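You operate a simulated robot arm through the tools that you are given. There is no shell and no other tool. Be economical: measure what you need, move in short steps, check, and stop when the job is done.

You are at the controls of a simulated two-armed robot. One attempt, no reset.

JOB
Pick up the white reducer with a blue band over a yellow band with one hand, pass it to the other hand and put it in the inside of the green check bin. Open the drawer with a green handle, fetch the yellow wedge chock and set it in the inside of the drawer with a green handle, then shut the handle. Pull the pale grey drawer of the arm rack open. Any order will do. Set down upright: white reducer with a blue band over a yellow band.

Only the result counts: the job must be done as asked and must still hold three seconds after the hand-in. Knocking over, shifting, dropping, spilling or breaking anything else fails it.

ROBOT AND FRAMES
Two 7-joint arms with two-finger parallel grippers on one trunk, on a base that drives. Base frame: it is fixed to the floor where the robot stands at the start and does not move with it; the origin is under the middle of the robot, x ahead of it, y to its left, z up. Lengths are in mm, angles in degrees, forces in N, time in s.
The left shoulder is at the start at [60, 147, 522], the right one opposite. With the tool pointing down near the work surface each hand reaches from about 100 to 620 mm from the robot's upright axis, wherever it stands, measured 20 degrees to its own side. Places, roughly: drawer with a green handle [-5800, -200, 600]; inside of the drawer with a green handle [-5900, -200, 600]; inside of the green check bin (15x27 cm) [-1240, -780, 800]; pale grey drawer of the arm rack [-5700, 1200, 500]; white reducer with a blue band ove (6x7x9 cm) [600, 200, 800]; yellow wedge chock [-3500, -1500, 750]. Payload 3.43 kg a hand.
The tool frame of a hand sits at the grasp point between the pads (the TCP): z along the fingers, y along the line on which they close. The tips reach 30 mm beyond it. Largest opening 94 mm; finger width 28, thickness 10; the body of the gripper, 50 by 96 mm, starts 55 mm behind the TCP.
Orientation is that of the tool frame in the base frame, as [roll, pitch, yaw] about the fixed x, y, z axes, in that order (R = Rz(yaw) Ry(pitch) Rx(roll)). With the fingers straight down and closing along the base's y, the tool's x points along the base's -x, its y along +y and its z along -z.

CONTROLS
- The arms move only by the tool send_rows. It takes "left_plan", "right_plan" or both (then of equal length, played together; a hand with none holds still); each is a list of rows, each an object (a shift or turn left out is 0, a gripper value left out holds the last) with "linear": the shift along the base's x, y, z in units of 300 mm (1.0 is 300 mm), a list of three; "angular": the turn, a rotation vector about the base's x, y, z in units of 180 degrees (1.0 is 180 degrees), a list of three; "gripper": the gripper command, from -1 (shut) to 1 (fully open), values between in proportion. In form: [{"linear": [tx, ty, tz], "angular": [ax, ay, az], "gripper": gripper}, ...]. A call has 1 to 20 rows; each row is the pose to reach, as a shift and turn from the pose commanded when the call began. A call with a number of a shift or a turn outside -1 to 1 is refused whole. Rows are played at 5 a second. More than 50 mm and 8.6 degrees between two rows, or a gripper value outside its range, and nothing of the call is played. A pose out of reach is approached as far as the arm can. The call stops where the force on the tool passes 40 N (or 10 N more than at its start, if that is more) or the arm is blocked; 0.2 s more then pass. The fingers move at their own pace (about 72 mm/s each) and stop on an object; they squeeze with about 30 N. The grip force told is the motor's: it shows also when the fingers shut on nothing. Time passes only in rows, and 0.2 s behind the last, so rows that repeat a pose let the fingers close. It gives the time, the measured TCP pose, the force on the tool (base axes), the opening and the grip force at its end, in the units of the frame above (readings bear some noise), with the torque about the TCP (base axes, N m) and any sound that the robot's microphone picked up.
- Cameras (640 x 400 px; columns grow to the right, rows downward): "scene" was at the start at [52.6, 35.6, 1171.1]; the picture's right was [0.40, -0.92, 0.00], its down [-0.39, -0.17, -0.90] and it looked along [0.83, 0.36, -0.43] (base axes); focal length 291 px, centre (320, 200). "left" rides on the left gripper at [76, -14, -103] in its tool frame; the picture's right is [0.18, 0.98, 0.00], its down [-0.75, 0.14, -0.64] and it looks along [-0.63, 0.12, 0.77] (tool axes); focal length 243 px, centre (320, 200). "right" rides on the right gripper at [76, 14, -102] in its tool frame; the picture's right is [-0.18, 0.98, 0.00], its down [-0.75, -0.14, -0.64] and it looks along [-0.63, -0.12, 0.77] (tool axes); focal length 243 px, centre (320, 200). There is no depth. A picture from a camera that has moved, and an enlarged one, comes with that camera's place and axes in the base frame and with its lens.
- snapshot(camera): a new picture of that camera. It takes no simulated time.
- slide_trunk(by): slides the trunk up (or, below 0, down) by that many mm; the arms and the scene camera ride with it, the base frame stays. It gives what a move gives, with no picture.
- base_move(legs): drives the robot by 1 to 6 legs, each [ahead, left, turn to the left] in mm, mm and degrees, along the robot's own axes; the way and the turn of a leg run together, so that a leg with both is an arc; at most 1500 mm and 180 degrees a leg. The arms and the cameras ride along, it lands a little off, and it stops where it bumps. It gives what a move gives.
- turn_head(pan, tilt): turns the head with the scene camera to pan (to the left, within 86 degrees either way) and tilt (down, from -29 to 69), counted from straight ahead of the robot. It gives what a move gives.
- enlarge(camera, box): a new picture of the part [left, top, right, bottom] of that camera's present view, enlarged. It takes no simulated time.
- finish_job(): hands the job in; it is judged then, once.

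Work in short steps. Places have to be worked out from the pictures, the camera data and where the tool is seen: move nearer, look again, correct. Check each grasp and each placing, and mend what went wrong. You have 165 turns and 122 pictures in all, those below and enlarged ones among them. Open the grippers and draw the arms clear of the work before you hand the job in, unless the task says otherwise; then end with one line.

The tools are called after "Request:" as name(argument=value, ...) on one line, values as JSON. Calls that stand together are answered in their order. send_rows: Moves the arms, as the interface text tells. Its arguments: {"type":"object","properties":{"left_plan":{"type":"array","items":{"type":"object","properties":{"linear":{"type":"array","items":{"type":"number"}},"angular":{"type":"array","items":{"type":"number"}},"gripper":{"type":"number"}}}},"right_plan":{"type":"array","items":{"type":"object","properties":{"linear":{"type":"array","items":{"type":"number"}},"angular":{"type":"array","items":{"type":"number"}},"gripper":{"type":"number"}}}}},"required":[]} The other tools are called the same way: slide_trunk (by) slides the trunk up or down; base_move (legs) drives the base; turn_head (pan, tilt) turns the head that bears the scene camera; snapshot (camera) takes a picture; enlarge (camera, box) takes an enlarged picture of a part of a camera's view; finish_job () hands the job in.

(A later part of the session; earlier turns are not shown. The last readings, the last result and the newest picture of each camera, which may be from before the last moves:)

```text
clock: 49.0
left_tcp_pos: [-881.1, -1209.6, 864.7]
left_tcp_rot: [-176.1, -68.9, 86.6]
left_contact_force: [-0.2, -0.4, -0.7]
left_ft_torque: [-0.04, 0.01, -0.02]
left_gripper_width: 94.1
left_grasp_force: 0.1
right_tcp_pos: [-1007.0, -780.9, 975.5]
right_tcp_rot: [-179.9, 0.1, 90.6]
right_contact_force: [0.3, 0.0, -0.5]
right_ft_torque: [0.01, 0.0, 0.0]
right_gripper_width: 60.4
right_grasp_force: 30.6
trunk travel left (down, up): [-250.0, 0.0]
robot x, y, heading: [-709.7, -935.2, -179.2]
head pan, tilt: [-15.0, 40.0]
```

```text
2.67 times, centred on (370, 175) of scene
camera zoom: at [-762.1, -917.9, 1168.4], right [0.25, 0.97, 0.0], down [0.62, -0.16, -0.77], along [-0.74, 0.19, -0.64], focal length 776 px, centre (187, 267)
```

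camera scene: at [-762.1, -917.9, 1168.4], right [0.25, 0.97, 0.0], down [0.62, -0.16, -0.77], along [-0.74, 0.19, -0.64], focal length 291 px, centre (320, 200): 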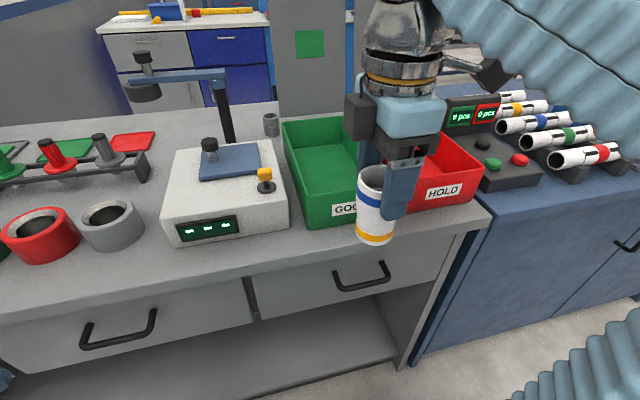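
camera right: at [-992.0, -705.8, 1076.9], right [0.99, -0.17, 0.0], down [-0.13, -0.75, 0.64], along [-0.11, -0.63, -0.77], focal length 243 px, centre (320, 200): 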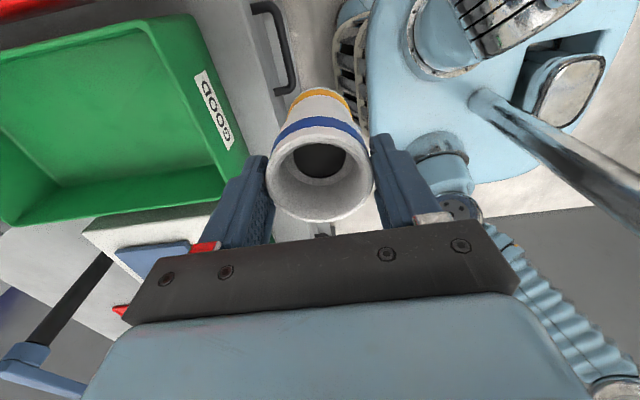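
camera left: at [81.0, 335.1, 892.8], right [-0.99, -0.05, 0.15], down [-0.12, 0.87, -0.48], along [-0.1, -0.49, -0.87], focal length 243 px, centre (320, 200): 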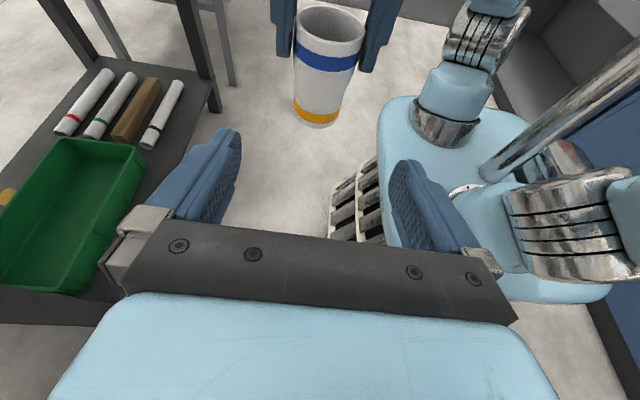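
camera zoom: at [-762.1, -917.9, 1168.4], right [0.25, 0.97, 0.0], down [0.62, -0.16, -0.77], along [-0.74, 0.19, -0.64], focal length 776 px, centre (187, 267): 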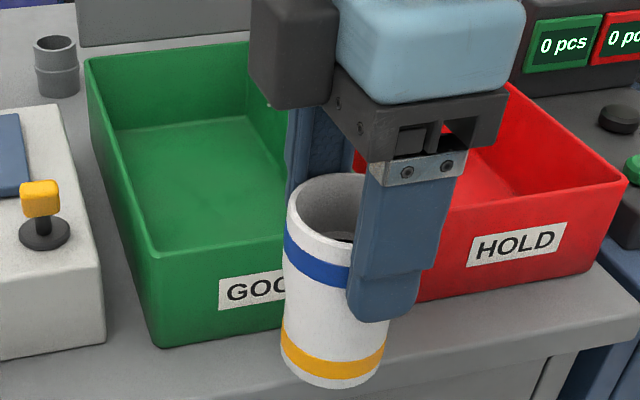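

The rim corners give the bin as x −1104…−1372, y −852…−702, rim 887. I raise the reducer 27 mm, then creep 55 mm closer; the base front is about 80 mm off the counter.

Request:
send_rows(right_plan=[{"linear": [0, 0, 0.045]}, {"linear": [0, 0, 0.09]}, {"linear": [0, 0, 0.09]}])

Request:
base_move(legs=[[55, 0, 0]])

```text
clock: 49.8
left_tcp_pos: [-881.5, -1209.5, 866.7]
left_tcp_rot: [-176.0, -68.9, 86.7]
left_contact_force: [0.6, -0.4, 0.1]
left_ft_torque: [0.01, -0.03, -0.01]
left_gripper_width: 94.1
left_grasp_force: 0.1
right_tcp_pos: [-993.4, -765.2, 1002.0]
right_tcp_rot: [-178.2, 2.7, 90.3]
right_contact_force: [-0.2, 0.0, -1.2]
right_ft_torque: [-0.01, 0.01, 0.02]
right_gripper_width: 60.4
right_grasp_force: 30.0
right hand out of reach, approached as far as the arm can: row 2
trunk travel left (down, up): [-250.0, 0.0]
robot x, y, heading: [-709.4, -937.3, -179.0]
head pan, tilt: [-15.0, 40.0]
```

```text
clock: 50.8
left_tcp_pos: [-937.7, -1210.2, 865.0]
left_tcp_rot: [-175.9, -69.0, 86.7]
left_contact_force: [-0.4, -0.1, 0.1]
left_ft_torque: [0.01, -0.01, 0.04]
left_gripper_width: 93.7
left_grasp_force: 0.0
right_tcp_pos: [-1050.5, -765.2, 1002.0]
right_tcp_rot: [-178.4, 2.8, 90.2]
right_contact_force: [-0.8, -0.1, -0.7]
right_ft_torque: [-0.04, 0.02, -0.01]
right_gripper_width: 60.2
right_grasp_force: 30.1
trunk travel left (down, up): [-250.0, 0.0]
robot x, y, heading: [-764.0, -939.5, -179.1]
head pan, tilt: [-15.0, 40.0]
```

The hand tops out at z ≈ 1002 and leans 2–3°. I tilt the reducer forward about 43° so its bottom swings over the rim, also removing the side lean and centring in y.

Request:
send_rows(right_plan=[{"linear": [0, -0.007, 0], "angular": [0.0156, 0.04, 0]}, {"linear": [0, -0.013, 0], "angular": [0.0156, 0.08, 0]}, {"linear": [0, -0.02, 0], "angular": [0.0156, 0.12, 0]}, {"linear": [0, -0.027, 0], "angular": [0.0156, 0.16, 0]}, {"linear": [0, -0.033, 0], "angular": [0.0156, 0.2, 0]}, {"linear": [0, -0.04, 0], "angular": [0.0156, 0.24, 0]}, {"linear": [0, -0.04, 0], "angular": [0.0156, 0.24, 0]}])

Request:
snapshot(camera="scene")

```text
clock: 52.4
left_tcp_pos: [-937.4, -1210.0, 865.8]
left_tcp_rot: [-176.0, -68.9, 86.8]
left_contact_force: [-1.0, -0.1, 0.4]
left_ft_torque: [-0.04, -0.02, -0.01]
left_gripper_width: 94.0
left_grasp_force: 0.1
right_tcp_pos: [-1050.4, -777.2, 1002.4]
right_tcp_rot: [-135.2, -0.6, 91.1]
right_contact_force: [-0.3, 0.3, -1.5]
right_ft_torque: [-0.01, -0.03, 0.0]
right_gripper_width: 60.2
right_grasp_force: 30.3
trunk travel left (down, up): [-250.0, 0.0]
robot x, y, heading: [-763.0, -936.7, -179.3]
head pan, tilt: [-15.0, 40.0]
```

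```text
88 pictures are left
camera scene: at [-817.5, -918.6, 1168.3], right [0.25, 0.97, 0.0], down [0.62, -0.16, -0.77], along [-0.74, 0.19, -0.64], focal length 291 px, centre (320, 200)
```

scene: 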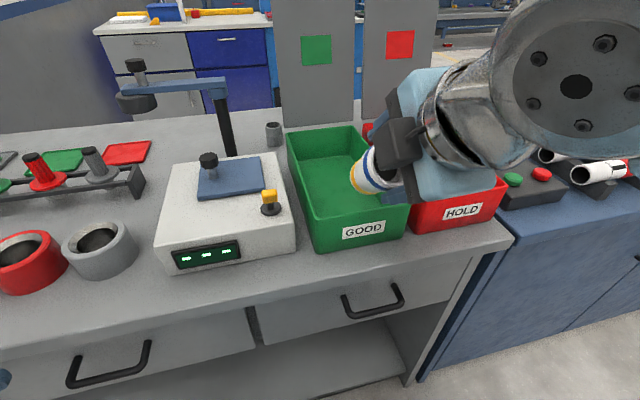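

The tilted reducer is above the bin as computed. I advance it 130 mm further in, staying above the rim.

Request:
send_rows(right_plan=[{"linear": [-0.11, 0, 0]}, {"linear": [-0.22, 0, 0]}, {"linear": [-0.33, 0, -0.02]}, {"linear": [-0.433, 0, -0.04]}, {"linear": [-0.433, 0, -0.04]}])

Request:
snapshot(camera="right")

```text
clock: 53.6
left_tcp_pos: [-936.6, -1209.9, 865.9]
left_tcp_rot: [-176.2, -68.9, 86.7]
left_contact_force: [-0.5, -0.7, -0.2]
left_ft_torque: [-0.01, -0.01, 0.02]
left_gripper_width: 94.1
left_grasp_force: 0.0
right_tcp_pos: [-1180.9, -777.9, 990.7]
right_tcp_rot: [-135.2, -0.6, 91.2]
right_contact_force: [-0.3, -0.1, -0.4]
right_ft_torque: [0.03, -0.07, -0.03]
right_gripper_width: 60.4
right_grasp_force: 30.2
trunk travel left (down, up): [-250.0, 0.0]
robot x, y, heading: [-765.5, -938.0, -179.2]
head pan, tilt: [-15.0, 40.0]
```

```text
87 pictures are left
camera right: at [-1099.2, -701.2, 1053.8], right [0.7, -0.16, -0.69], down [0.37, -0.75, 0.55], along [-0.61, -0.64, -0.47], focal length 243 px, centre (320, 200)
```

right: 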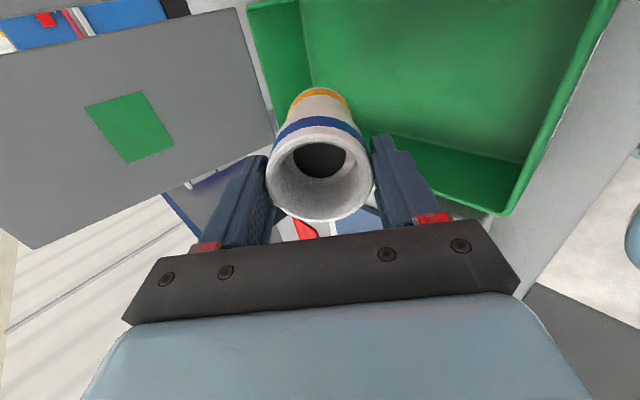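

Over the bin interior. I turn the reducer back upright while lowering to TCP z ≈ 922, bottom about 18 mm above the bin floor.

Request:
send_rows(right_plan=[{"linear": [0, 0, -0.04], "angular": [0, -0.042, 0]}, {"linear": [0, 0, -0.08], "angular": [0, -0.084, 0]}, {"linear": [0, 0, -0.12], "angular": [0, -0.126, 0]}, {"linear": [0, 0, -0.16], "angular": [0, -0.168, 0]}, {"linear": [0, 0, -0.2], "angular": [0, -0.21, 0]}, {"linear": [0, 0, -0.228], "angular": [0, -0.249, 0]}, {"linear": [0, 0, -0.228], "angular": [0, -0.249, 0]}])

Request:
enlarge(camera="scene", box=[250, 80, 450, 250])

Request:
snapshot(camera="right")

```text
clock: 55.2
left_tcp_pos: [-938.0, -1210.4, 865.8]
left_tcp_rot: [-176.1, -68.9, 86.7]
left_contact_force: [-0.3, 1.0, 0.1]
left_ft_torque: [0.02, 0.04, 0.01]
left_gripper_width: 94.2
left_grasp_force: 0.1
right_tcp_pos: [-1181.8, -777.4, 924.2]
right_tcp_rot: [180.0, 0.3, 91.2]
right_contact_force: [-1.1, -0.8, -1.4]
right_ft_torque: [0.0, 0.02, 0.01]
right_gripper_width: 60.1
right_grasp_force: 30.4
trunk travel left (down, up): [-250.0, 0.0]
robot x, y, heading: [-763.7, -937.5, -179.5]
head pan, tilt: [-15.0, 40.0]
```

```text
2.35 times, centred on (350, 165) of scene
camera zoom: at [-817.8, -918.6, 1168.3], right [0.25, 0.97, 0.0], down [0.62, -0.16, -0.77], along [-0.74, 0.19, -0.64], focal length 684 px, centre (249, 282)
```

zoom: 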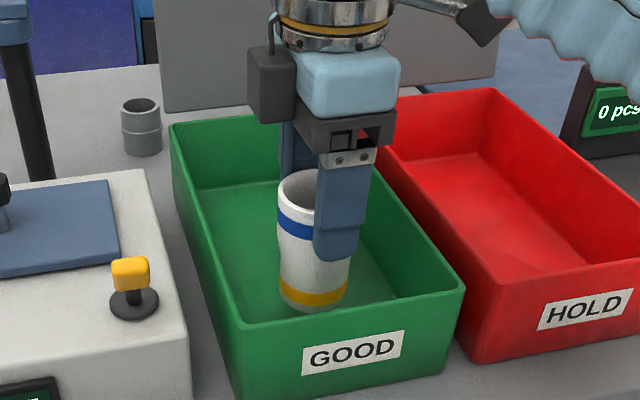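

```text
85 pictures are left
camera right: at [-1168.7, -701.1, 1025.1], right [0.99, -0.16, 0.0], down [-0.13, -0.75, 0.65], along [-0.1, -0.64, -0.76], focal length 243 px, centre (320, 200)
```

right: 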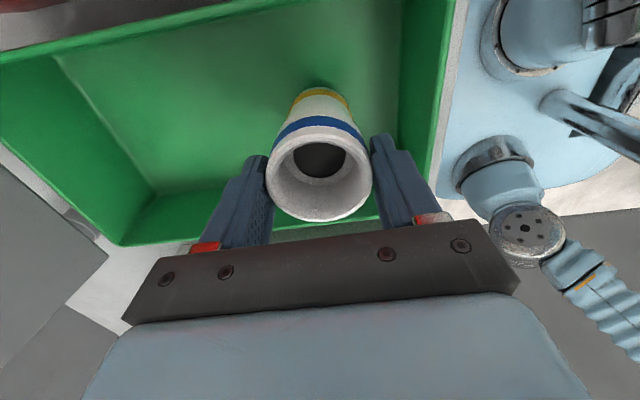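

It hangs upright well inside the bin. I lower in small steps toward the floor, watching the force.

Request:
send_rows(right_plan=[{"linear": [0, 0, -0.02]}, {"linear": [0, 0, -0.04]}, {"linear": [0, 0, -0.047]}, {"linear": [0, 0, -0.047]}])

Request:
send_rows(right_plan=[{"linear": [0, 0, -0.007]}, {"linear": [0, 0, -0.014]}, {"linear": [0, 0, -0.014]}])

Request:
enlarge(camera="scene", box=[250, 80, 450, 250])

```text
clock: 56.2
left_tcp_pos: [-936.6, -1209.7, 865.6]
left_tcp_rot: [-176.0, -68.9, 86.7]
left_contact_force: [-0.6, -0.1, -0.4]
left_ft_torque: [0.0, 0.01, 0.0]
left_gripper_width: 94.0
left_grasp_force: 0.0
right_tcp_pos: [-1180.9, -776.4, 908.0]
right_tcp_rot: [180.0, 0.3, 91.2]
right_contact_force: [-0.5, -0.3, -1.0]
right_ft_torque: [-0.01, 0.01, 0.03]
right_gripper_width: 60.3
right_grasp_force: 29.7
trunk travel left (down, up): [-250.0, 0.0]
robot x, y, heading: [-765.6, -939.4, -179.1]
head pan, tilt: [-15.0, 40.0]
```

```text
clock: 57.0
left_tcp_pos: [-935.9, -1209.3, 865.6]
left_tcp_rot: [-176.0, -68.9, 86.7]
left_contact_force: [-0.2, -0.6, 0.7]
left_ft_torque: [0.01, -0.01, 0.01]
left_gripper_width: 93.8
left_grasp_force: 0.0
right_tcp_pos: [-1181.3, -777.8, 902.7]
right_tcp_rot: [179.9, 0.2, 91.2]
right_contact_force: [-0.1, 0.7, -0.9]
right_ft_torque: [0.0, -0.01, -0.02]
right_gripper_width: 60.3
right_grasp_force: 30.3
trunk travel left (down, up): [-250.0, 0.0]
robot x, y, heading: [-762.6, -938.9, -179.1]
head pan, tilt: [-15.0, 40.0]
```

```text
2.35 times, centred on (350, 165) of scene
camera zoom: at [-817.7, -918.6, 1168.3], right [0.25, 0.97, 0.0], down [0.62, -0.16, -0.77], along [-0.74, 0.19, -0.64], focal length 684 px, centre (249, 282)
```

zoom: 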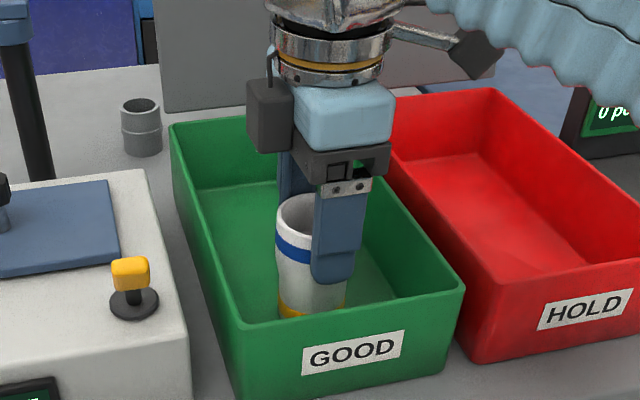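

No contact yet. I continue downward in 2 mm steps.

Request:
send_rows(right_plan=[{"linear": [0, 0, -0.007]}, {"linear": [0, 0, -0.014]}, {"linear": [0, 0, -0.014]}])

Request:
send_rows(right_plan=[{"linear": [0, 0, -0.007]}, {"linear": [0, 0, -0.014]}, {"linear": [0, 0, -0.014]}])

Request:
enlarge(camera="right", box=[200, 50, 440, 240])

```text
clock: 57.8
left_tcp_pos: [-936.7, -1211.0, 865.6]
left_tcp_rot: [-176.0, -68.8, 86.6]
left_contact_force: [-0.1, -0.7, 0.0]
left_ft_torque: [-0.02, -0.01, 0.0]
left_gripper_width: 94.0
left_grasp_force: 0.0
right_tcp_pos: [-1179.1, -776.5, 897.9]
right_tcp_rot: [-180.0, 0.4, 91.2]
right_contact_force: [0.0, -1.0, -0.7]
right_ft_torque: [-0.02, 0.02, -0.04]
right_gripper_width: 60.0
right_grasp_force: 30.3
trunk travel left (down, up): [-250.0, 0.0]
robot x, y, heading: [-762.5, -941.8, -179.3]
head pan, tilt: [-15.0, 40.0]
```

```text
clock: 58.6
left_tcp_pos: [-936.0, -1209.4, 864.4]
left_tcp_rot: [-176.0, -68.8, 86.7]
left_contact_force: [0.1, 0.0, 0.2]
left_ft_torque: [0.01, 0.01, 0.04]
left_gripper_width: 94.0
left_grasp_force: 0.2
right_tcp_pos: [-1180.6, -777.7, 895.0]
right_tcp_rot: [179.9, 0.3, 91.3]
right_contact_force: [0.3, -0.2, -1.6]
right_ft_torque: [-0.02, 0.0, 0.01]
right_gripper_width: 60.2
right_grasp_force: 30.2
trunk travel left (down, up): [-250.0, 0.0]
robot x, y, heading: [-759.8, -938.0, -179.4]
head pan, tilt: [-15.0, 40.0]
```

```text
2.11 times, centred on (320, 145) of right
camera zoom: at [-1167.3, -701.3, 998.0], right [0.99, -0.16, 0.0], down [-0.13, -0.75, 0.65], along [-0.1, -0.64, -0.76], focal length 511 px, centre (320, 316)
```

zoom: 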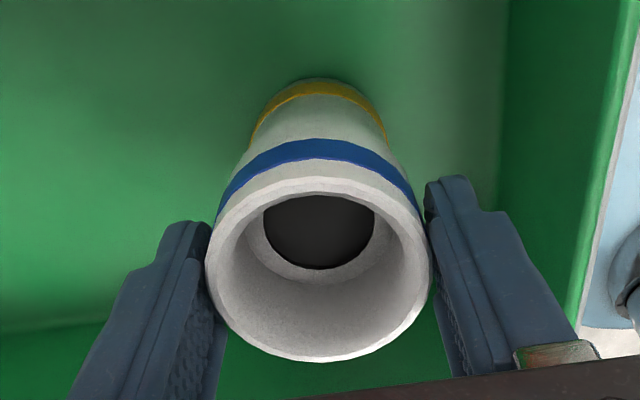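

Close to the floor by the look of it, with force still only the weight. I go down further, up to 8 mm.

Request:
send_rows(right_plan=[{"linear": [0, 0, -0.005]}, {"linear": [0, 0, -0.01]}, {"linear": [0, 0, -0.014]}, {"linear": [0, 0, -0.014]}])

Request:
send_rows(right_plan=[{"linear": [0, 0, -0.005]}, {"linear": [0, 0, -0.01]}, {"linear": [0, 0, -0.014]}, {"linear": [0, 0, -0.014]}])

```text
clock: 59.6
left_tcp_pos: [-935.0, -1210.5, 865.1]
left_tcp_rot: [-175.9, -68.9, 86.6]
left_contact_force: [-0.4, -0.2, 0.0]
left_ft_torque: [0.02, -0.02, -0.01]
left_gripper_width: 93.9
left_grasp_force: 0.1
right_tcp_pos: [-1179.1, -779.0, 891.5]
right_tcp_rot: [-179.9, 0.2, 91.2]
right_contact_force: [-3.7, -3.5, 19.8]
right_ft_torque: [-0.17, -0.02, -0.17]
right_gripper_width: 60.4
right_grasp_force: 30.1
trunk travel left (down, up): [-250.0, 0.0]
robot x, y, heading: [-761.2, -940.0, -179.0]
head pan, tilt: [-15.0, 40.0]
```

```text
clock: 60.6
left_tcp_pos: [-936.4, -1209.7, 864.8]
left_tcp_rot: [-175.8, -69.0, 86.3]
left_contact_force: [0.0, -0.2, -0.9]
left_ft_torque: [-0.04, -0.02, -0.01]
left_gripper_width: 94.2
left_grasp_force: 0.1
right_tcp_pos: [-1179.1, -778.4, 886.9]
right_tcp_rot: [180.0, 0.4, 91.3]
right_contact_force: [7.0, -2.3, 20.5]
right_ft_torque: [0.01, -0.53, -0.09]
right_gripper_width: 59.8
right_grasp_force: 29.1
trunk travel left (down, up): [-250.0, 0.0]
robot x, y, heading: [-764.1, -942.4, -179.4]
head pan, tilt: [-15.0, 40.0]
```

Contact at 20 N: it stands on the floor. I open the right hand and rise straight up.

Request:
send_rows(right_plan=[{"gripper": 1}, {"gripper": 1}, {"gripper": 1}, {"linear": [0, 0, 0.05]}, {"linear": [0, 0, 0.12]}, {"linear": [0, 0, 0.2]}, {"linear": [0, 0, 0.25]}, {"linear": [0, 0, 0.25]}])

Request:
enlarge(camera="scene", box=[250, 80, 450, 250])

```text
clock: 62.4
left_tcp_pos: [-937.1, -1209.1, 864.5]
left_tcp_rot: [-175.9, -68.8, 86.7]
left_contact_force: [-0.3, 0.4, 0.3]
left_ft_torque: [0.0, -0.02, 0.01]
left_gripper_width: 94.0
left_grasp_force: 0.1
right_tcp_pos: [-1180.1, -777.8, 961.5]
right_tcp_rot: [179.8, 0.2, 91.2]
right_contact_force: [0.4, 0.2, -0.5]
right_ft_torque: [0.0, 0.02, -0.01]
right_gripper_width: 94.0
right_grasp_force: 0.0
trunk travel left (down, up): [-250.0, 0.0]
robot x, y, heading: [-765.4, -941.0, -179.2]
head pan, tilt: [-15.0, 40.0]
```

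```text
2.35 times, centred on (350, 165) of scene
camera zoom: at [-817.6, -918.7, 1168.3], right [0.25, 0.97, 0.0], down [0.62, -0.16, -0.77], along [-0.74, 0.19, -0.64], focal length 684 px, centre (249, 282)
```

zoom: 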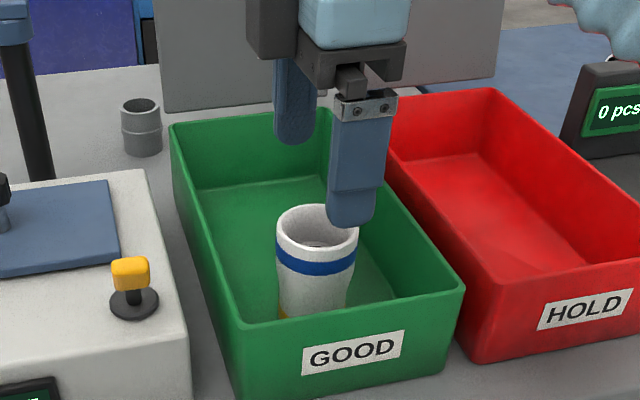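

The reducer stands upright in the GOOD bin. I back away 450 mm and look around for the route to the wedge chock.

Request:
base_move(legs=[[-450, 0, 0]])

Request:
turn_head(pan=-50, tilt=15)

Request:
snapshot(camera="scene")

```text
clock: 65.1
left_tcp_pos: [-493.6, -1203.2, 865.2]
left_tcp_rot: [-176.0, -68.9, 86.3]
left_contact_force: [0.1, -0.1, -0.5]
left_ft_torque: [-0.03, -0.01, -0.02]
left_gripper_width: 94.0
left_grasp_force: 0.1
right_tcp_pos: [-733.7, -771.1, 961.0]
right_tcp_rot: [-180.0, 0.3, 90.8]
right_contact_force: [0.0, -0.3, -1.0]
right_ft_torque: [0.0, 0.01, 0.04]
right_gripper_width: 93.9
right_grasp_force: 0.0
trunk travel left (down, up): [-250.0, 0.0]
robot x, y, heading: [-317.0, -930.9, -179.7]
head pan, tilt: [-15.0, 40.0]
```

```text
clock: 66.1
left_tcp_pos: [-493.3, -1204.0, 864.4]
left_tcp_rot: [-176.0, -68.9, 86.2]
left_contact_force: [-0.2, 0.6, -0.1]
left_ft_torque: [0.01, -0.02, -0.01]
left_gripper_width: 94.1
left_grasp_force: 0.0
right_tcp_pos: [-734.4, -770.7, 960.8]
right_tcp_rot: [-180.0, 0.3, 90.8]
right_contact_force: [0.7, 0.9, -1.1]
right_ft_torque: [-0.01, 0.0, -0.03]
right_gripper_width: 94.2
right_grasp_force: 0.1
trunk travel left (down, up): [-250.0, 0.0]
robot x, y, heading: [-315.5, -932.9, -179.6]
head pan, tilt: [-50.0, 15.0]
```

```text
81 pictures are left
camera scene: at [-350.1, -864.4, 1207.8], right [0.76, 0.65, 0.0], down [0.17, -0.2, -0.97], along [-0.63, 0.74, -0.26], focal length 291 px, centre (320, 200)
```

scene: 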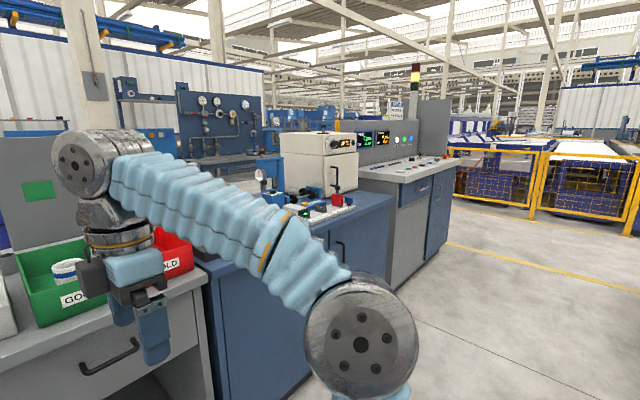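

A row of counters and consoles runs along x ≈ −1030 up to y ≈ 1550, so I have to go around its far end. I tuck the right hand in and slide sideways toward +y.

Request:
send_rows(right_plan=[{"linear": [0.13, 0, -0.05]}, {"linear": [0.26, 0, -0.1]}, {"linear": [0.39, 0, -0.15]}, {"linear": [0.5, 0, -0.2]}, {"linear": [0.6, 0, -0.25]}])

Request:
base_move(legs=[[0, -1500, 0], [0, -1500, 0]])

Request:
turn_head(pan=0, tilt=10)

Request:
snapshot(camera="scene")

```text
clock: 67.3
left_tcp_pos: [-493.7, -1201.9, 865.7]
left_tcp_rot: [-176.0, -68.9, 86.4]
left_contact_force: [0.3, -0.6, 0.2]
left_ft_torque: [0.03, -0.03, -0.01]
left_gripper_width: 93.7
left_grasp_force: 0.0
right_tcp_pos: [-554.0, -769.6, 885.3]
right_tcp_rot: [180.0, 0.3, 90.7]
right_contact_force: [-0.3, -0.5, 0.3]
right_ft_torque: [-0.02, -0.01, 0.02]
right_gripper_width: 94.0
right_grasp_force: 0.0
trunk travel left (down, up): [-250.0, 0.0]
robot x, y, heading: [-319.3, -935.8, -179.7]
head pan, tilt: [-50.0, 15.0]
```

```text
clock: 81.4
left_tcp_pos: [-476.4, 1719.1, 866.5]
left_tcp_rot: [-176.0, -68.9, 83.6]
left_contact_force: [0.5, -0.3, -0.2]
left_ft_torque: [0.0, 0.0, -0.03]
left_gripper_width: 94.0
left_grasp_force: 0.0
right_tcp_pos: [-516.5, 2156.8, 885.7]
right_tcp_rot: [-179.9, 0.2, 88.1]
right_contact_force: [-0.2, 0.8, 0.0]
right_ft_torque: [0.01, -0.01, -0.01]
right_gripper_width: 93.8
right_grasp_force: 0.0
trunk travel left (down, up): [-250.0, 0.0]
robot x, y, heading: [-285.0, 1979.9, 177.7]
head pan, tilt: [-50.0, 15.0]
```

```text
clock: 82.5
left_tcp_pos: [-474.9, 1719.1, 866.2]
left_tcp_rot: [-176.1, -68.9, 83.6]
left_contact_force: [-0.4, -0.2, -0.6]
left_ft_torque: [0.0, 0.0, 0.0]
left_gripper_width: 94.1
left_grasp_force: 0.1
right_tcp_pos: [-516.1, 2157.0, 886.2]
right_tcp_rot: [180.0, 0.4, 88.1]
right_contact_force: [0.2, -0.8, 0.6]
right_ft_torque: [-0.04, 0.02, 0.01]
right_gripper_width: 94.1
right_grasp_force: 0.1
trunk travel left (down, up): [-250.0, 0.0]
robot x, y, heading: [-287.3, 1981.6, 177.5]
head pan, tilt: [0.0, 10.0]
```

```text
80 pictures are left
camera scene: at [-352.7, 1982.4, 1216.0], right [0.04, 1.0, 0.0], down [0.17, -0.01, -0.98], along [-0.98, 0.04, -0.17], focal length 291 px, centre (320, 200)
```

scene: 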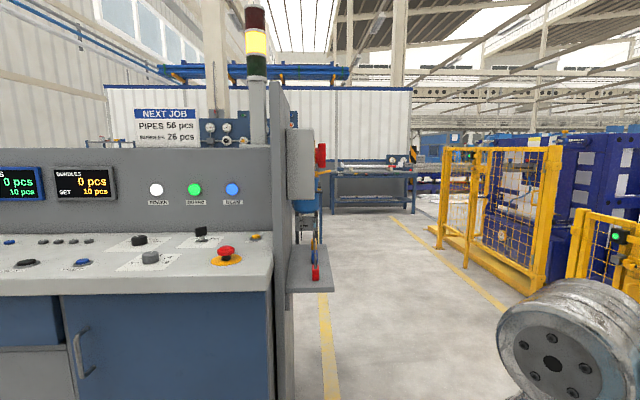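

The corridor between the floor lines is y ≈ 2075–3450. I slide to its middle and drive ahead along −x, then look left toward the chock.

Request:
base_move(legs=[[0, -760, 2.4], [1500, 0, 0], [900, 0, 0]])

Request:
turn_head(pan=60, tilt=10)

Request:
snapshot(camera="scene")

Request:
turn_head(pan=10, tilt=10)

Request:
snapshot(camera="scene")

```text
clock: 98.0
left_tcp_pos: [-2838.7, 2446.9, 864.3]
left_tcp_rot: [-176.0, -68.9, 86.0]
left_contact_force: [0.6, -0.1, -0.9]
left_ft_torque: [0.02, -0.02, -0.01]
left_gripper_width: 93.9
left_grasp_force: 0.1
right_tcp_pos: [-2897.0, 2882.3, 886.4]
right_tcp_rot: [-180.0, 0.3, 90.6]
right_contact_force: [-0.7, 0.0, -0.8]
right_ft_torque: [0.0, 0.02, 0.02]
right_gripper_width: 94.0
right_grasp_force: 0.1
trunk travel left (down, up): [-250.0, 0.0]
robot x, y, heading: [-2665.5, 2718.0, -180.0]
head pan, tilt: [0.0, 10.0]
```

```text
clock: 99.3
left_tcp_pos: [-2838.1, 2447.0, 865.2]
left_tcp_rot: [-175.9, -68.9, 86.0]
left_contact_force: [-0.4, 0.9, 0.0]
left_ft_torque: [-0.01, 0.01, 0.01]
left_gripper_width: 93.9
left_grasp_force: 0.2
right_tcp_pos: [-2897.5, 2883.0, 885.4]
right_tcp_rot: [-179.9, 0.2, 90.6]
right_contact_force: [-0.6, 0.3, -0.5]
right_ft_torque: [-0.02, -0.01, -0.02]
right_gripper_width: 93.9
right_grasp_force: 0.0
trunk travel left (down, up): [-250.0, 0.0]
robot x, y, heading: [-2663.0, 2714.7, -179.7]
head pan, tilt: [60.0, 10.0]
```

```text
79 pictures are left
camera scene: at [-2680.1, 2634.4, 1216.0], right [-0.87, 0.5, 0.0], down [0.09, 0.15, -0.98], along [-0.49, -0.85, -0.17], focal length 291 px, centre (320, 200)
```

scene: 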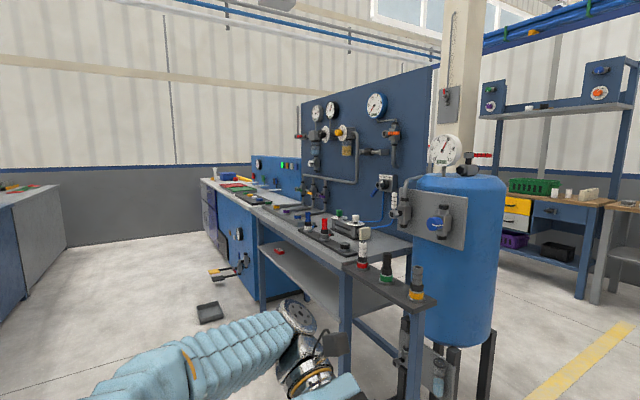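

```text
clock: 100.4
left_tcp_pos: [-2838.8, 2448.2, 865.3]
left_tcp_rot: [-175.9, -69.0, 86.0]
left_contact_force: [0.4, 0.2, 0.2]
left_ft_torque: [-0.02, 0.03, 0.02]
left_gripper_width: 94.2
left_grasp_force: 0.2
right_tcp_pos: [-2897.1, 2882.3, 886.0]
right_tcp_rot: [-179.9, 0.2, 90.5]
right_contact_force: [0.1, 0.8, -0.8]
right_ft_torque: [0.03, -0.02, -0.01]
right_gripper_width: 94.0
right_grasp_force: 0.1
trunk travel left (down, up): [-250.0, 0.0]
robot x, y, heading: [-2661.4, 2713.7, -179.7]
head pan, tilt: [10.0, 10.0]
```

```text
78 pictures are left
camera scene: at [-2725.2, 2698.7, 1216.0], right [-0.18, 0.98, 0.0], down [0.17, 0.03, -0.98], along [-0.97, -0.17, -0.17], focal length 291 px, centre (320, 200)
```

scene: 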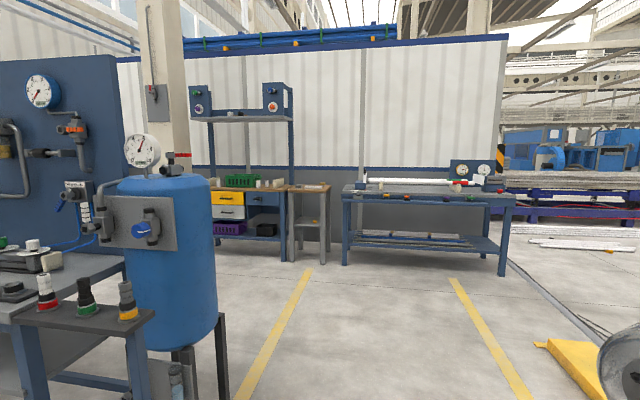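

The bench with the gauge panel has its front edge at x ≈ −3250, and the chock is at its far end near the wall. I back to x ≈ −2410 and slide down the aisle.

Request:
base_move(legs=[[-250, 0, 0], [0, 1500, 0], [0, 1500, 0]])

Request:
turn_head(pan=45, tilt=20)

Request:
snapshot(camera="scene")

```text
clock: 116.0
left_tcp_pos: [-2573.5, -481.6, 865.6]
left_tcp_rot: [-176.0, -68.8, 87.6]
left_contact_force: [-0.4, 0.4, 0.5]
left_ft_torque: [0.03, -0.05, 0.03]
left_gripper_width: 94.1
left_grasp_force: 0.1
right_tcp_pos: [-2643.4, -45.9, 886.0]
right_tcp_rot: [-180.0, 0.2, 92.0]
right_contact_force: [0.3, 1.0, -0.4]
right_ft_torque: [0.04, 0.02, 0.0]
right_gripper_width: 94.2
right_grasp_force: 0.0
trunk travel left (down, up): [-250.0, 0.0]
robot x, y, heading: [-2404.7, -210.3, -178.5]
head pan, tilt: [10.0, 10.0]
```

```text
clock: 117.0
left_tcp_pos: [-2573.7, -480.9, 865.6]
left_tcp_rot: [-176.0, -68.9, 87.5]
left_contact_force: [0.1, 0.1, -0.3]
left_ft_torque: [-0.01, 0.0, 0.01]
left_gripper_width: 93.8
left_grasp_force: 0.0
right_tcp_pos: [-2642.3, -47.8, 886.4]
right_tcp_rot: [-180.0, 0.3, 92.0]
right_contact_force: [0.1, -0.1, 0.2]
right_ft_torque: [-0.02, -0.06, 0.01]
right_gripper_width: 94.0
right_grasp_force: 0.1
trunk travel left (down, up): [-250.0, 0.0]
robot x, y, heading: [-2401.9, -211.6, -178.7]
head pan, tilt: [45.0, 20.0]
```

```text
77 pictures are left
camera scene: at [-2439.3, -276.1, 1199.8], right [-0.72, 0.69, 0.0], down [0.24, 0.25, -0.94], along [-0.65, -0.68, -0.34], focal length 291 px, centre (320, 200)
```

scene: 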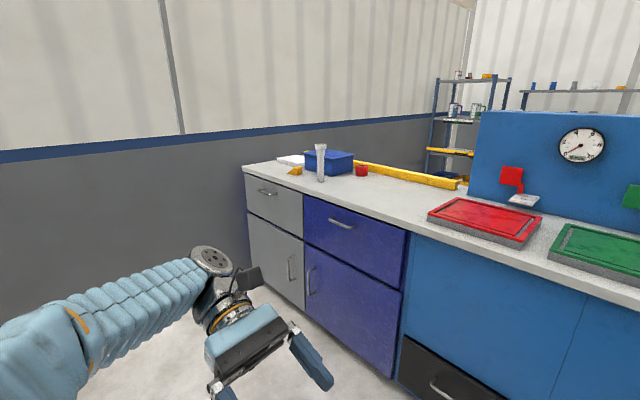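

The yellow wedge chock is on the counter near (−3450, −1480), next to a white cylinder and a blue box. I slide left about 1080 mm and look again.

Request:
base_move(legs=[[0, 1080, -1.3]])

Request:
turn_head(pan=10, tilt=20)

Request:
snapshot(camera="scene")

```text
clock: 122.6
left_tcp_pos: [-2568.2, -1572.5, 864.7]
left_tcp_rot: [-176.0, -68.8, 85.9]
left_contact_force: [0.2, -0.2, -0.2]
left_ft_torque: [0.01, 0.0, 0.01]
left_gripper_width: 94.1
left_grasp_force: 0.0
right_tcp_pos: [-2626.4, -1136.0, 886.5]
right_tcp_rot: [180.0, 0.3, 90.3]
right_contact_force: [0.7, 0.1, -0.3]
right_ft_torque: [-0.01, 0.0, 0.01]
right_gripper_width: 93.8
right_grasp_force: 0.0
trunk travel left (down, up): [-250.0, 0.0]
robot x, y, heading: [-2392.0, -1305.9, 179.5]
head pan, tilt: [45.0, 20.0]
```

```text
clock: 123.6
left_tcp_pos: [-2567.7, -1570.6, 864.4]
left_tcp_rot: [-176.0, -68.9, 85.9]
left_contact_force: [-0.5, 0.5, -0.2]
left_ft_torque: [-0.02, -0.01, -0.02]
left_gripper_width: 94.1
left_grasp_force: 0.2
right_tcp_pos: [-2625.3, -1135.3, 886.5]
right_tcp_rot: [-180.0, 0.3, 90.3]
right_contact_force: [0.4, -0.3, -1.3]
right_ft_torque: [0.02, -0.01, -0.04]
right_gripper_width: 94.2
right_grasp_force: 0.1
trunk travel left (down, up): [-250.0, 0.0]
robot x, y, heading: [-2387.3, -1305.6, 179.8]
head pan, tilt: [10.0, 20.0]
```

```text
76 pictures are left
camera scene: at [-2453.5, -1320.5, 1199.7], right [-0.17, 0.98, 0.0], down [0.34, 0.06, -0.94], along [-0.93, -0.16, -0.34], focal length 291 px, centre (320, 200)
```

scene: 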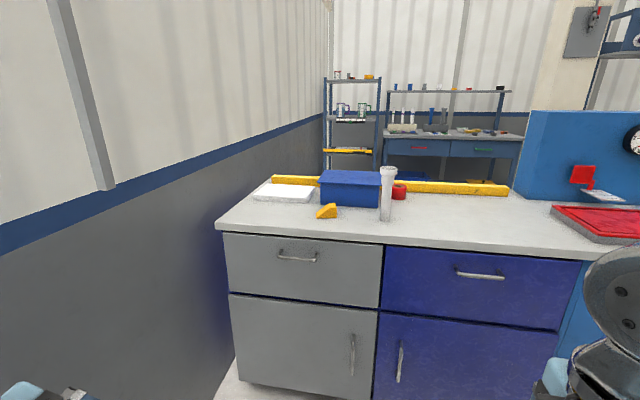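

Triangulating from the two views, the wedge is at about (−3381, −1452, 823) and the counter edge at x ≈ −3222. I turn the left hand tool-down first, then drive 480 mm ahead.

Request:
send_rows(left_plan=[{"angular": [-0.043, 0, 0]}, {"angular": [-0.086, 0, 0]}, {"angular": [-0.129, 0, 0]}, {"angular": [-0.172, 0, 0]}, {"angular": [-0.215, 0, 0]}, {"angular": [-0.258, 0, 0]}, {"angular": [-0.301, 0, 0]}, {"angular": [-0.344, 0, 0]}, {"angular": [-0.383, 0, 0]}, {"linear": [0, 0, 0.1], "angular": [-0.383, 0, 0]}, {"linear": [0, 0, 0.2], "angular": [-0.383, 0, 0]}])

Request:
base_move(legs=[[480, 0, 0]])

Request:
turn_head(pan=10, tilt=35)

Request:
snapshot(camera="scene")

```text
clock: 126.0
left_tcp_pos: [-2568.1, -1570.6, 925.3]
left_tcp_rot: [-179.9, 0.0, 88.5]
left_contact_force: [-0.4, 0.4, 0.1]
left_ft_torque: [-0.02, 0.01, -0.01]
left_gripper_width: 93.7
left_grasp_force: 0.0
right_tcp_pos: [-2625.2, -1135.8, 885.1]
right_tcp_rot: [179.9, 0.3, 90.4]
right_contact_force: [0.6, -0.2, -0.7]
right_ft_torque: [0.0, 0.0, -0.02]
right_gripper_width: 93.9
right_grasp_force: 0.0
trunk travel left (down, up): [-250.0, 0.0]
robot x, y, heading: [-2390.6, -1305.3, 180.0]
head pan, tilt: [10.0, 20.0]
```

```text
clock: 128.9
left_tcp_pos: [-3058.0, -1568.4, 925.4]
left_tcp_rot: [-179.9, -0.1, 88.3]
left_contact_force: [0.2, -0.1, 0.2]
left_ft_torque: [0.03, -0.02, -0.02]
left_gripper_width: 93.8
left_grasp_force: 0.0
right_tcp_pos: [-3115.2, -1134.3, 885.0]
right_tcp_rot: [-180.0, 0.3, 90.2]
right_contact_force: [-0.1, 0.5, 0.3]
right_ft_torque: [0.0, 0.01, 0.02]
right_gripper_width: 94.2
right_grasp_force: 0.1
trunk travel left (down, up): [-250.0, 0.0]
robot x, y, heading: [-2880.2, -1299.4, 179.6]
head pan, tilt: [10.0, 20.0]
```

```text
clock: 129.7
left_tcp_pos: [-3057.1, -1568.1, 926.1]
left_tcp_rot: [-179.9, 0.0, 88.4]
left_contact_force: [-1.1, -1.0, 0.8]
left_ft_torque: [-0.03, -0.04, -0.03]
left_gripper_width: 94.1
left_grasp_force: 0.2
right_tcp_pos: [-3114.4, -1134.1, 885.9]
right_tcp_rot: [180.0, 0.3, 90.2]
right_contact_force: [-0.2, 0.6, 0.5]
right_ft_torque: [-0.01, 0.02, 0.0]
right_gripper_width: 94.2
right_grasp_force: 0.1
trunk travel left (down, up): [-250.0, 0.0]
robot x, y, heading: [-2879.9, -1301.3, 179.6]
head pan, tilt: [10.0, 35.0]
```

```text
75 pictures are left
camera scene: at [-2938.4, -1317.8, 1176.0], right [-0.17, 0.99, 0.0], down [0.56, 0.1, -0.82], along [-0.81, -0.14, -0.57], focal length 291 px, centre (320, 200)
```

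scene: 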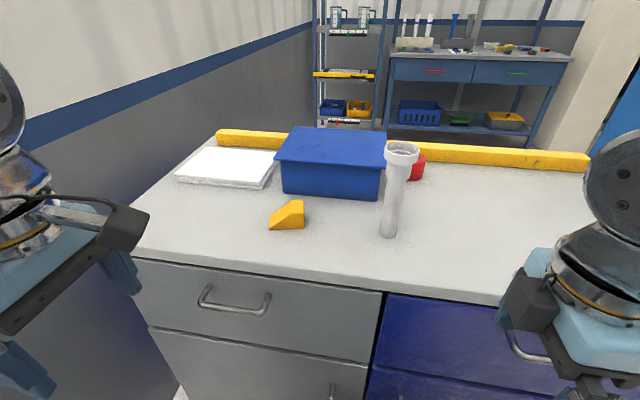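

Request:
enlarge(camera="scene", box=[220, 130, 420, 260])

```text
3.08 times, centred on (320, 195) of scene
camera zoom: at [-2938.4, -1317.8, 1176.0], right [-0.17, 0.99, 0.0], down [0.56, 0.1, -0.82], along [-0.81, -0.14, -0.57], focal length 895 px, centre (320, 215)
```

zoom: 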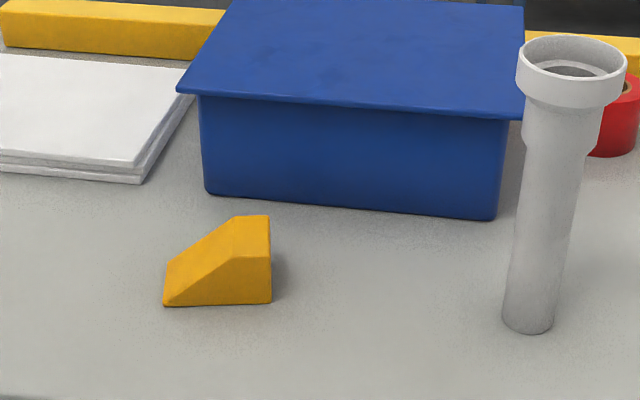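

The wedge is about 67 long in y (x −3355…−3400, tall end at y ≈ −1421) and about 36 high on z ≈ 810. Closing along x fits its parallel sides, so I bring the left hand nearly above it and look with the wrist camera.

Request:
send_rows(left_plan=[{"linear": [-0.12, 0.05, 0]}, {"linear": [-0.24, 0.1, 0]}, {"linear": [-0.36, 0.15, 0]}, {"linear": [-0.48, 0.2, 0]}, {"linear": [-0.6, 0.25, 0]}, {"linear": [-0.72, 0.3, 0]}, {"linear": [-0.84, 0.35, 0]}, {"linear": [-0.96, 0.4, 0]}, {"linear": [-0.96, 0.4, 0]}])

Request:
snapshot(camera="left")

```text
clock: 131.7
left_tcp_pos: [-3346.8, -1448.7, 922.6]
left_tcp_rot: [-179.9, 0.1, 88.4]
left_contact_force: [-0.7, -0.1, -0.3]
left_ft_torque: [-0.02, 0.0, -0.01]
left_gripper_width: 93.6
left_grasp_force: 0.0
right_tcp_pos: [-3115.1, -1133.2, 885.8]
right_tcp_rot: [179.9, 0.3, 90.2]
right_contact_force: [-0.7, -0.2, -0.5]
right_ft_torque: [0.02, 0.02, -0.04]
right_gripper_width: 94.1
right_grasp_force: 0.1
trunk travel left (down, up): [-250.0, 0.0]
robot x, y, heading: [-2884.5, -1303.7, 179.7]
head pan, tilt: [10.0, 35.0]
```

```text
73 pictures are left
camera left: at [-3358.5, -1372.8, 1025.4], right [0.99, 0.16, 0.0], down [0.12, -0.76, 0.64], along [0.1, -0.63, -0.77], focal length 243 px, centre (320, 200)
```

left: 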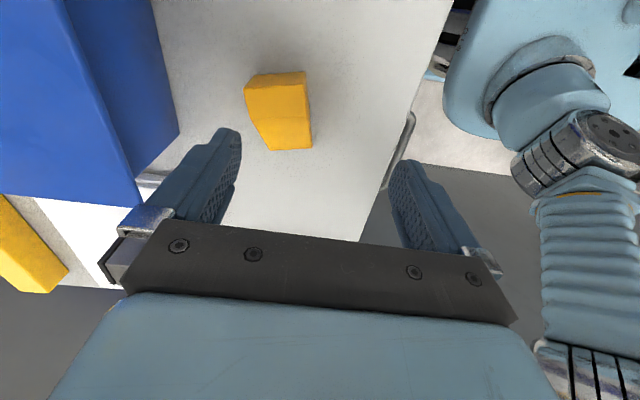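

From the wrist view the wedge is turned about 10° with its middle at about (−3376, −1448). I turn the hand 11.6°, centre it, and lower to TCP z ≈ 847.

Request:
send_rows(left_plan=[{"linear": [-0.05, 0.003, 0], "angular": [0, 0, 0.032], "gripper": 0.7}, {"linear": [-0.097, 0.003, 0], "angular": [0, 0, 0.064]}, {"linear": [-0.097, 0.003, -0.08], "angular": [0, 0, 0.064]}, {"linear": [-0.097, 0.003, -0.16], "angular": [0, 0, 0.064]}, {"linear": [-0.097, 0.003, -0.2], "angular": [0, 0, 0.064]}, {"linear": [-0.097, 0.003, -0.2], "angular": [0, 0, 0.064]}])

Request:
snapshot(camera="left")

```text
clock: 133.1
left_tcp_pos: [-3376.0, -1448.7, 864.7]
left_tcp_rot: [-179.9, -0.1, 99.9]
left_contact_force: [1.8, 0.4, -0.5]
left_ft_torque: [0.01, 0.0, -0.02]
left_gripper_width: 80.1
left_grasp_force: 0.1
right_tcp_pos: [-3114.5, -1132.2, 885.8]
right_tcp_rot: [180.0, 0.3, 90.2]
right_contact_force: [-0.3, -0.7, -0.5]
right_ft_torque: [0.01, 0.02, -0.01]
right_gripper_width: 94.0
right_grasp_force: 0.0
trunk travel left (down, up): [-250.0, 0.0]
robot x, y, heading: [-2878.8, -1302.5, 179.6]
head pan, tilt: [10.0, 35.0]
```

```text
72 pictures are left
camera left: at [-3402.5, -1376.4, 967.4], right [0.94, 0.35, 0.0], down [0.27, -0.72, 0.64], along [0.22, -0.6, -0.77], focal length 243 px, centre (320, 200)
```

left: 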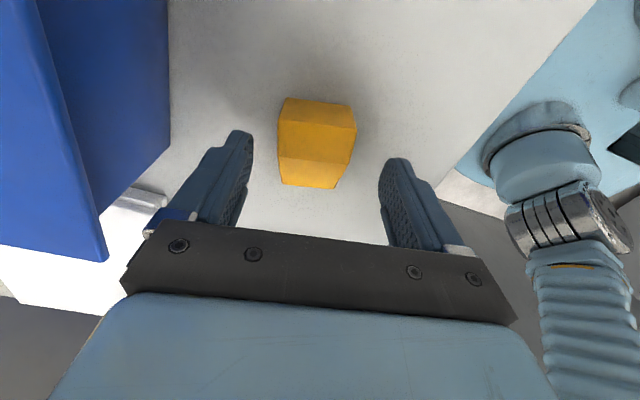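

Well aligned and centred. I lower another 18 mm and close.

Request:
send_rows(left_plan=[{"linear": [0, 0, -0.03]}, {"linear": [0, 0, -0.06]}, {"linear": [0, 0, -0.06]}, {"linear": [0, 0, -0.06], "gripper": -1}, {"linear": [0, 0, -0.06], "gripper": -1}, {"linear": [0, 0, -0.06], "gripper": -1}, {"linear": [0, 0, -0.06], "gripper": -1}])

Request:
snapshot(camera="left")

```text
clock: 134.7
left_tcp_pos: [-3375.5, -1449.5, 847.4]
left_tcp_rot: [-179.8, -0.1, 99.9]
left_contact_force: [-0.4, 0.2, 0.5]
left_ft_torque: [0.01, 0.0, 0.03]
left_gripper_width: 44.4
left_grasp_force: 29.9
right_tcp_pos: [-3114.8, -1133.0, 884.5]
right_tcp_rot: [180.0, 0.2, 90.1]
right_contact_force: [-0.4, 0.2, -0.4]
right_ft_torque: [0.02, -0.02, -0.04]
right_gripper_width: 94.2
right_grasp_force: 0.2
trunk travel left (down, up): [-250.0, 0.0]
robot x, y, heading: [-2879.7, -1300.9, 179.7]
head pan, tilt: [10.0, 35.0]
```

```text
71 pictures are left
camera left: at [-3402.5, -1376.8, 949.0], right [0.94, 0.35, 0.0], down [0.27, -0.72, 0.64], along [0.22, -0.6, -0.77], focal length 243 px, centre (320, 200)
```

left: 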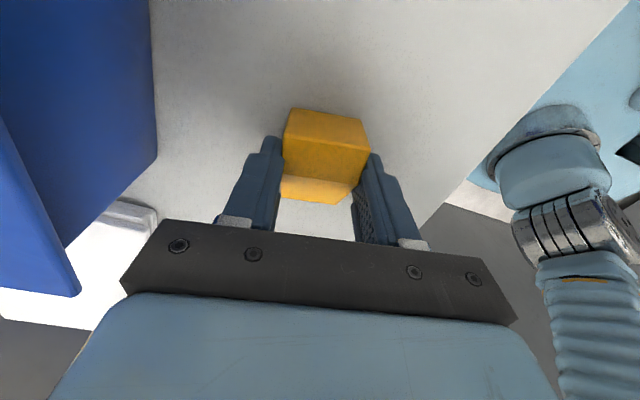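

Wedge gripped at 44.4 mm. I lift it 75 mm and draw it back toward the robot.

Request:
send_rows(left_plan=[{"linear": [0, 0, 0.08]}, {"linear": [0, 0, 0.16]}, {"linear": [0, 0, 0.25]}, {"linear": [0.15, 0, 0.25]}, {"linear": [0.3, -0.03, 0.25]}, {"linear": [0.45, -0.06, 0.25]}, {"linear": [0.6, -0.09, 0.25]}, {"linear": [0.75, -0.12, 0.25]}, {"linear": [0.88, -0.12, 0.25]}])

Request:
enlarge(camera="left", box=[160, 60, 480, 260])

Request:
base_move(legs=[[-480, 0, 0], [0, -1500, 0], [0, -1500, 0], [0, -1050, 0]])

```text
clock: 136.7
left_tcp_pos: [-3113.0, -1481.3, 921.3]
left_tcp_rot: [-179.9, 0.0, 99.9]
left_contact_force: [-0.8, -0.2, -1.6]
left_ft_torque: [0.05, 0.0, 0.03]
left_gripper_width: 44.2
left_grasp_force: 29.9
right_tcp_pos: [-3114.8, -1134.3, 885.9]
right_tcp_rot: [-180.0, 0.4, 90.2]
right_contact_force: [-0.1, 1.0, -0.9]
right_ft_torque: [-0.04, -0.04, 0.03]
right_gripper_width: 94.2
right_grasp_force: 0.1
trunk travel left (down, up): [-250.0, 0.0]
robot x, y, heading: [-2880.0, -1300.7, 179.7]
head pan, tilt: [10.0, 35.0]
```

```text
2.00 times, centred on (320, 160) of left
camera zoom: at [-3139.7, -1408.7, 1023.6], right [0.94, 0.35, 0.0], down [0.27, -0.72, 0.64], along [0.22, -0.6, -0.77], focal length 485 px, centre (320, 280)
```

zoom: 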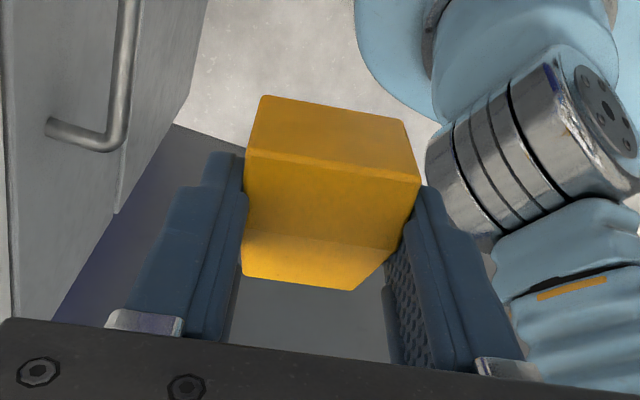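

```text
clock: 158.5
left_tcp_pos: [-2454.3, 2557.3, 921.9]
left_tcp_rot: [-179.9, 0.1, 96.1]
left_contact_force: [-0.1, -0.3, -0.7]
left_ft_torque: [0.02, 0.01, 0.0]
left_gripper_width: 44.1
left_grasp_force: 29.9
right_tcp_pos: [-2434.1, 2903.8, 884.7]
right_tcp_rot: [179.9, 0.4, 86.4]
right_contact_force: [0.4, 0.0, -0.2]
right_ft_torque: [-0.01, 0.02, 0.0]
right_gripper_width: 93.8
right_grasp_force: 0.1
trunk travel left (down, up): [-250.0, 0.0]
robot x, y, heading: [-2213.0, 2720.4, 176.0]
head pan, tilt: [10.0, 35.0]
```

Holding firmly. I straighten the heading and drive 2400 mm along the corridor, then look left at the drawers.

Request:
base_move(legs=[[0, 0, 4], [1500, 0, 0], [900, 0, 0]])

Request:
turn_head(pan=50, tilt=15)

Request:
snapshot(camera="scene")

```text
clock: 170.7
left_tcp_pos: [-4840.8, 2540.6, 922.5]
left_tcp_rot: [-179.9, 0.0, 100.2]
left_contact_force: [-0.4, -0.5, -0.7]
left_ft_torque: [-0.02, 0.01, -0.04]
left_gripper_width: 44.1
left_grasp_force: 30.5
right_tcp_pos: [-4844.9, 2888.2, 886.0]
right_tcp_rot: [180.0, 0.3, 90.7]
right_contact_force: [0.3, 1.0, -0.1]
right_ft_torque: [0.01, -0.01, 0.03]
right_gripper_width: 93.8
right_grasp_force: 0.0
trunk travel left (down, up): [-250.0, 0.0]
robot x, y, heading: [-4611.6, 2724.6, -179.9]
head pan, tilt: [10.0, 35.0]
```

```text
clock: 171.8
left_tcp_pos: [-4841.4, 2542.0, 921.1]
left_tcp_rot: [-179.9, -0.1, 100.3]
left_contact_force: [0.1, 0.7, -0.9]
left_ft_torque: [0.01, 0.03, 0.0]
left_gripper_width: 44.0
left_grasp_force: 30.2
right_tcp_pos: [-4844.3, 2888.5, 886.3]
right_tcp_rot: [-180.0, 0.4, 90.6]
right_contact_force: [-0.4, -0.1, 0.3]
right_ft_torque: [0.0, -0.01, -0.01]
right_gripper_width: 94.1
right_grasp_force: 0.2
trunk travel left (down, up): [-250.0, 0.0]
robot x, y, heading: [-4607.8, 2718.7, -179.8]
head pan, tilt: [50.0, 15.0]
```

```text
69 pictures are left
camera scene: at [-4640.4, 2649.4, 1207.8], right [-0.77, 0.64, 0.0], down [0.17, 0.2, -0.97], along [-0.62, -0.74, -0.26], focal length 291 px, centre (320, 200)
```

scene: 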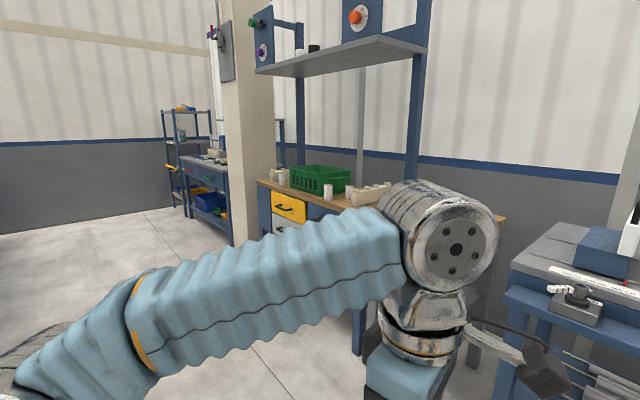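

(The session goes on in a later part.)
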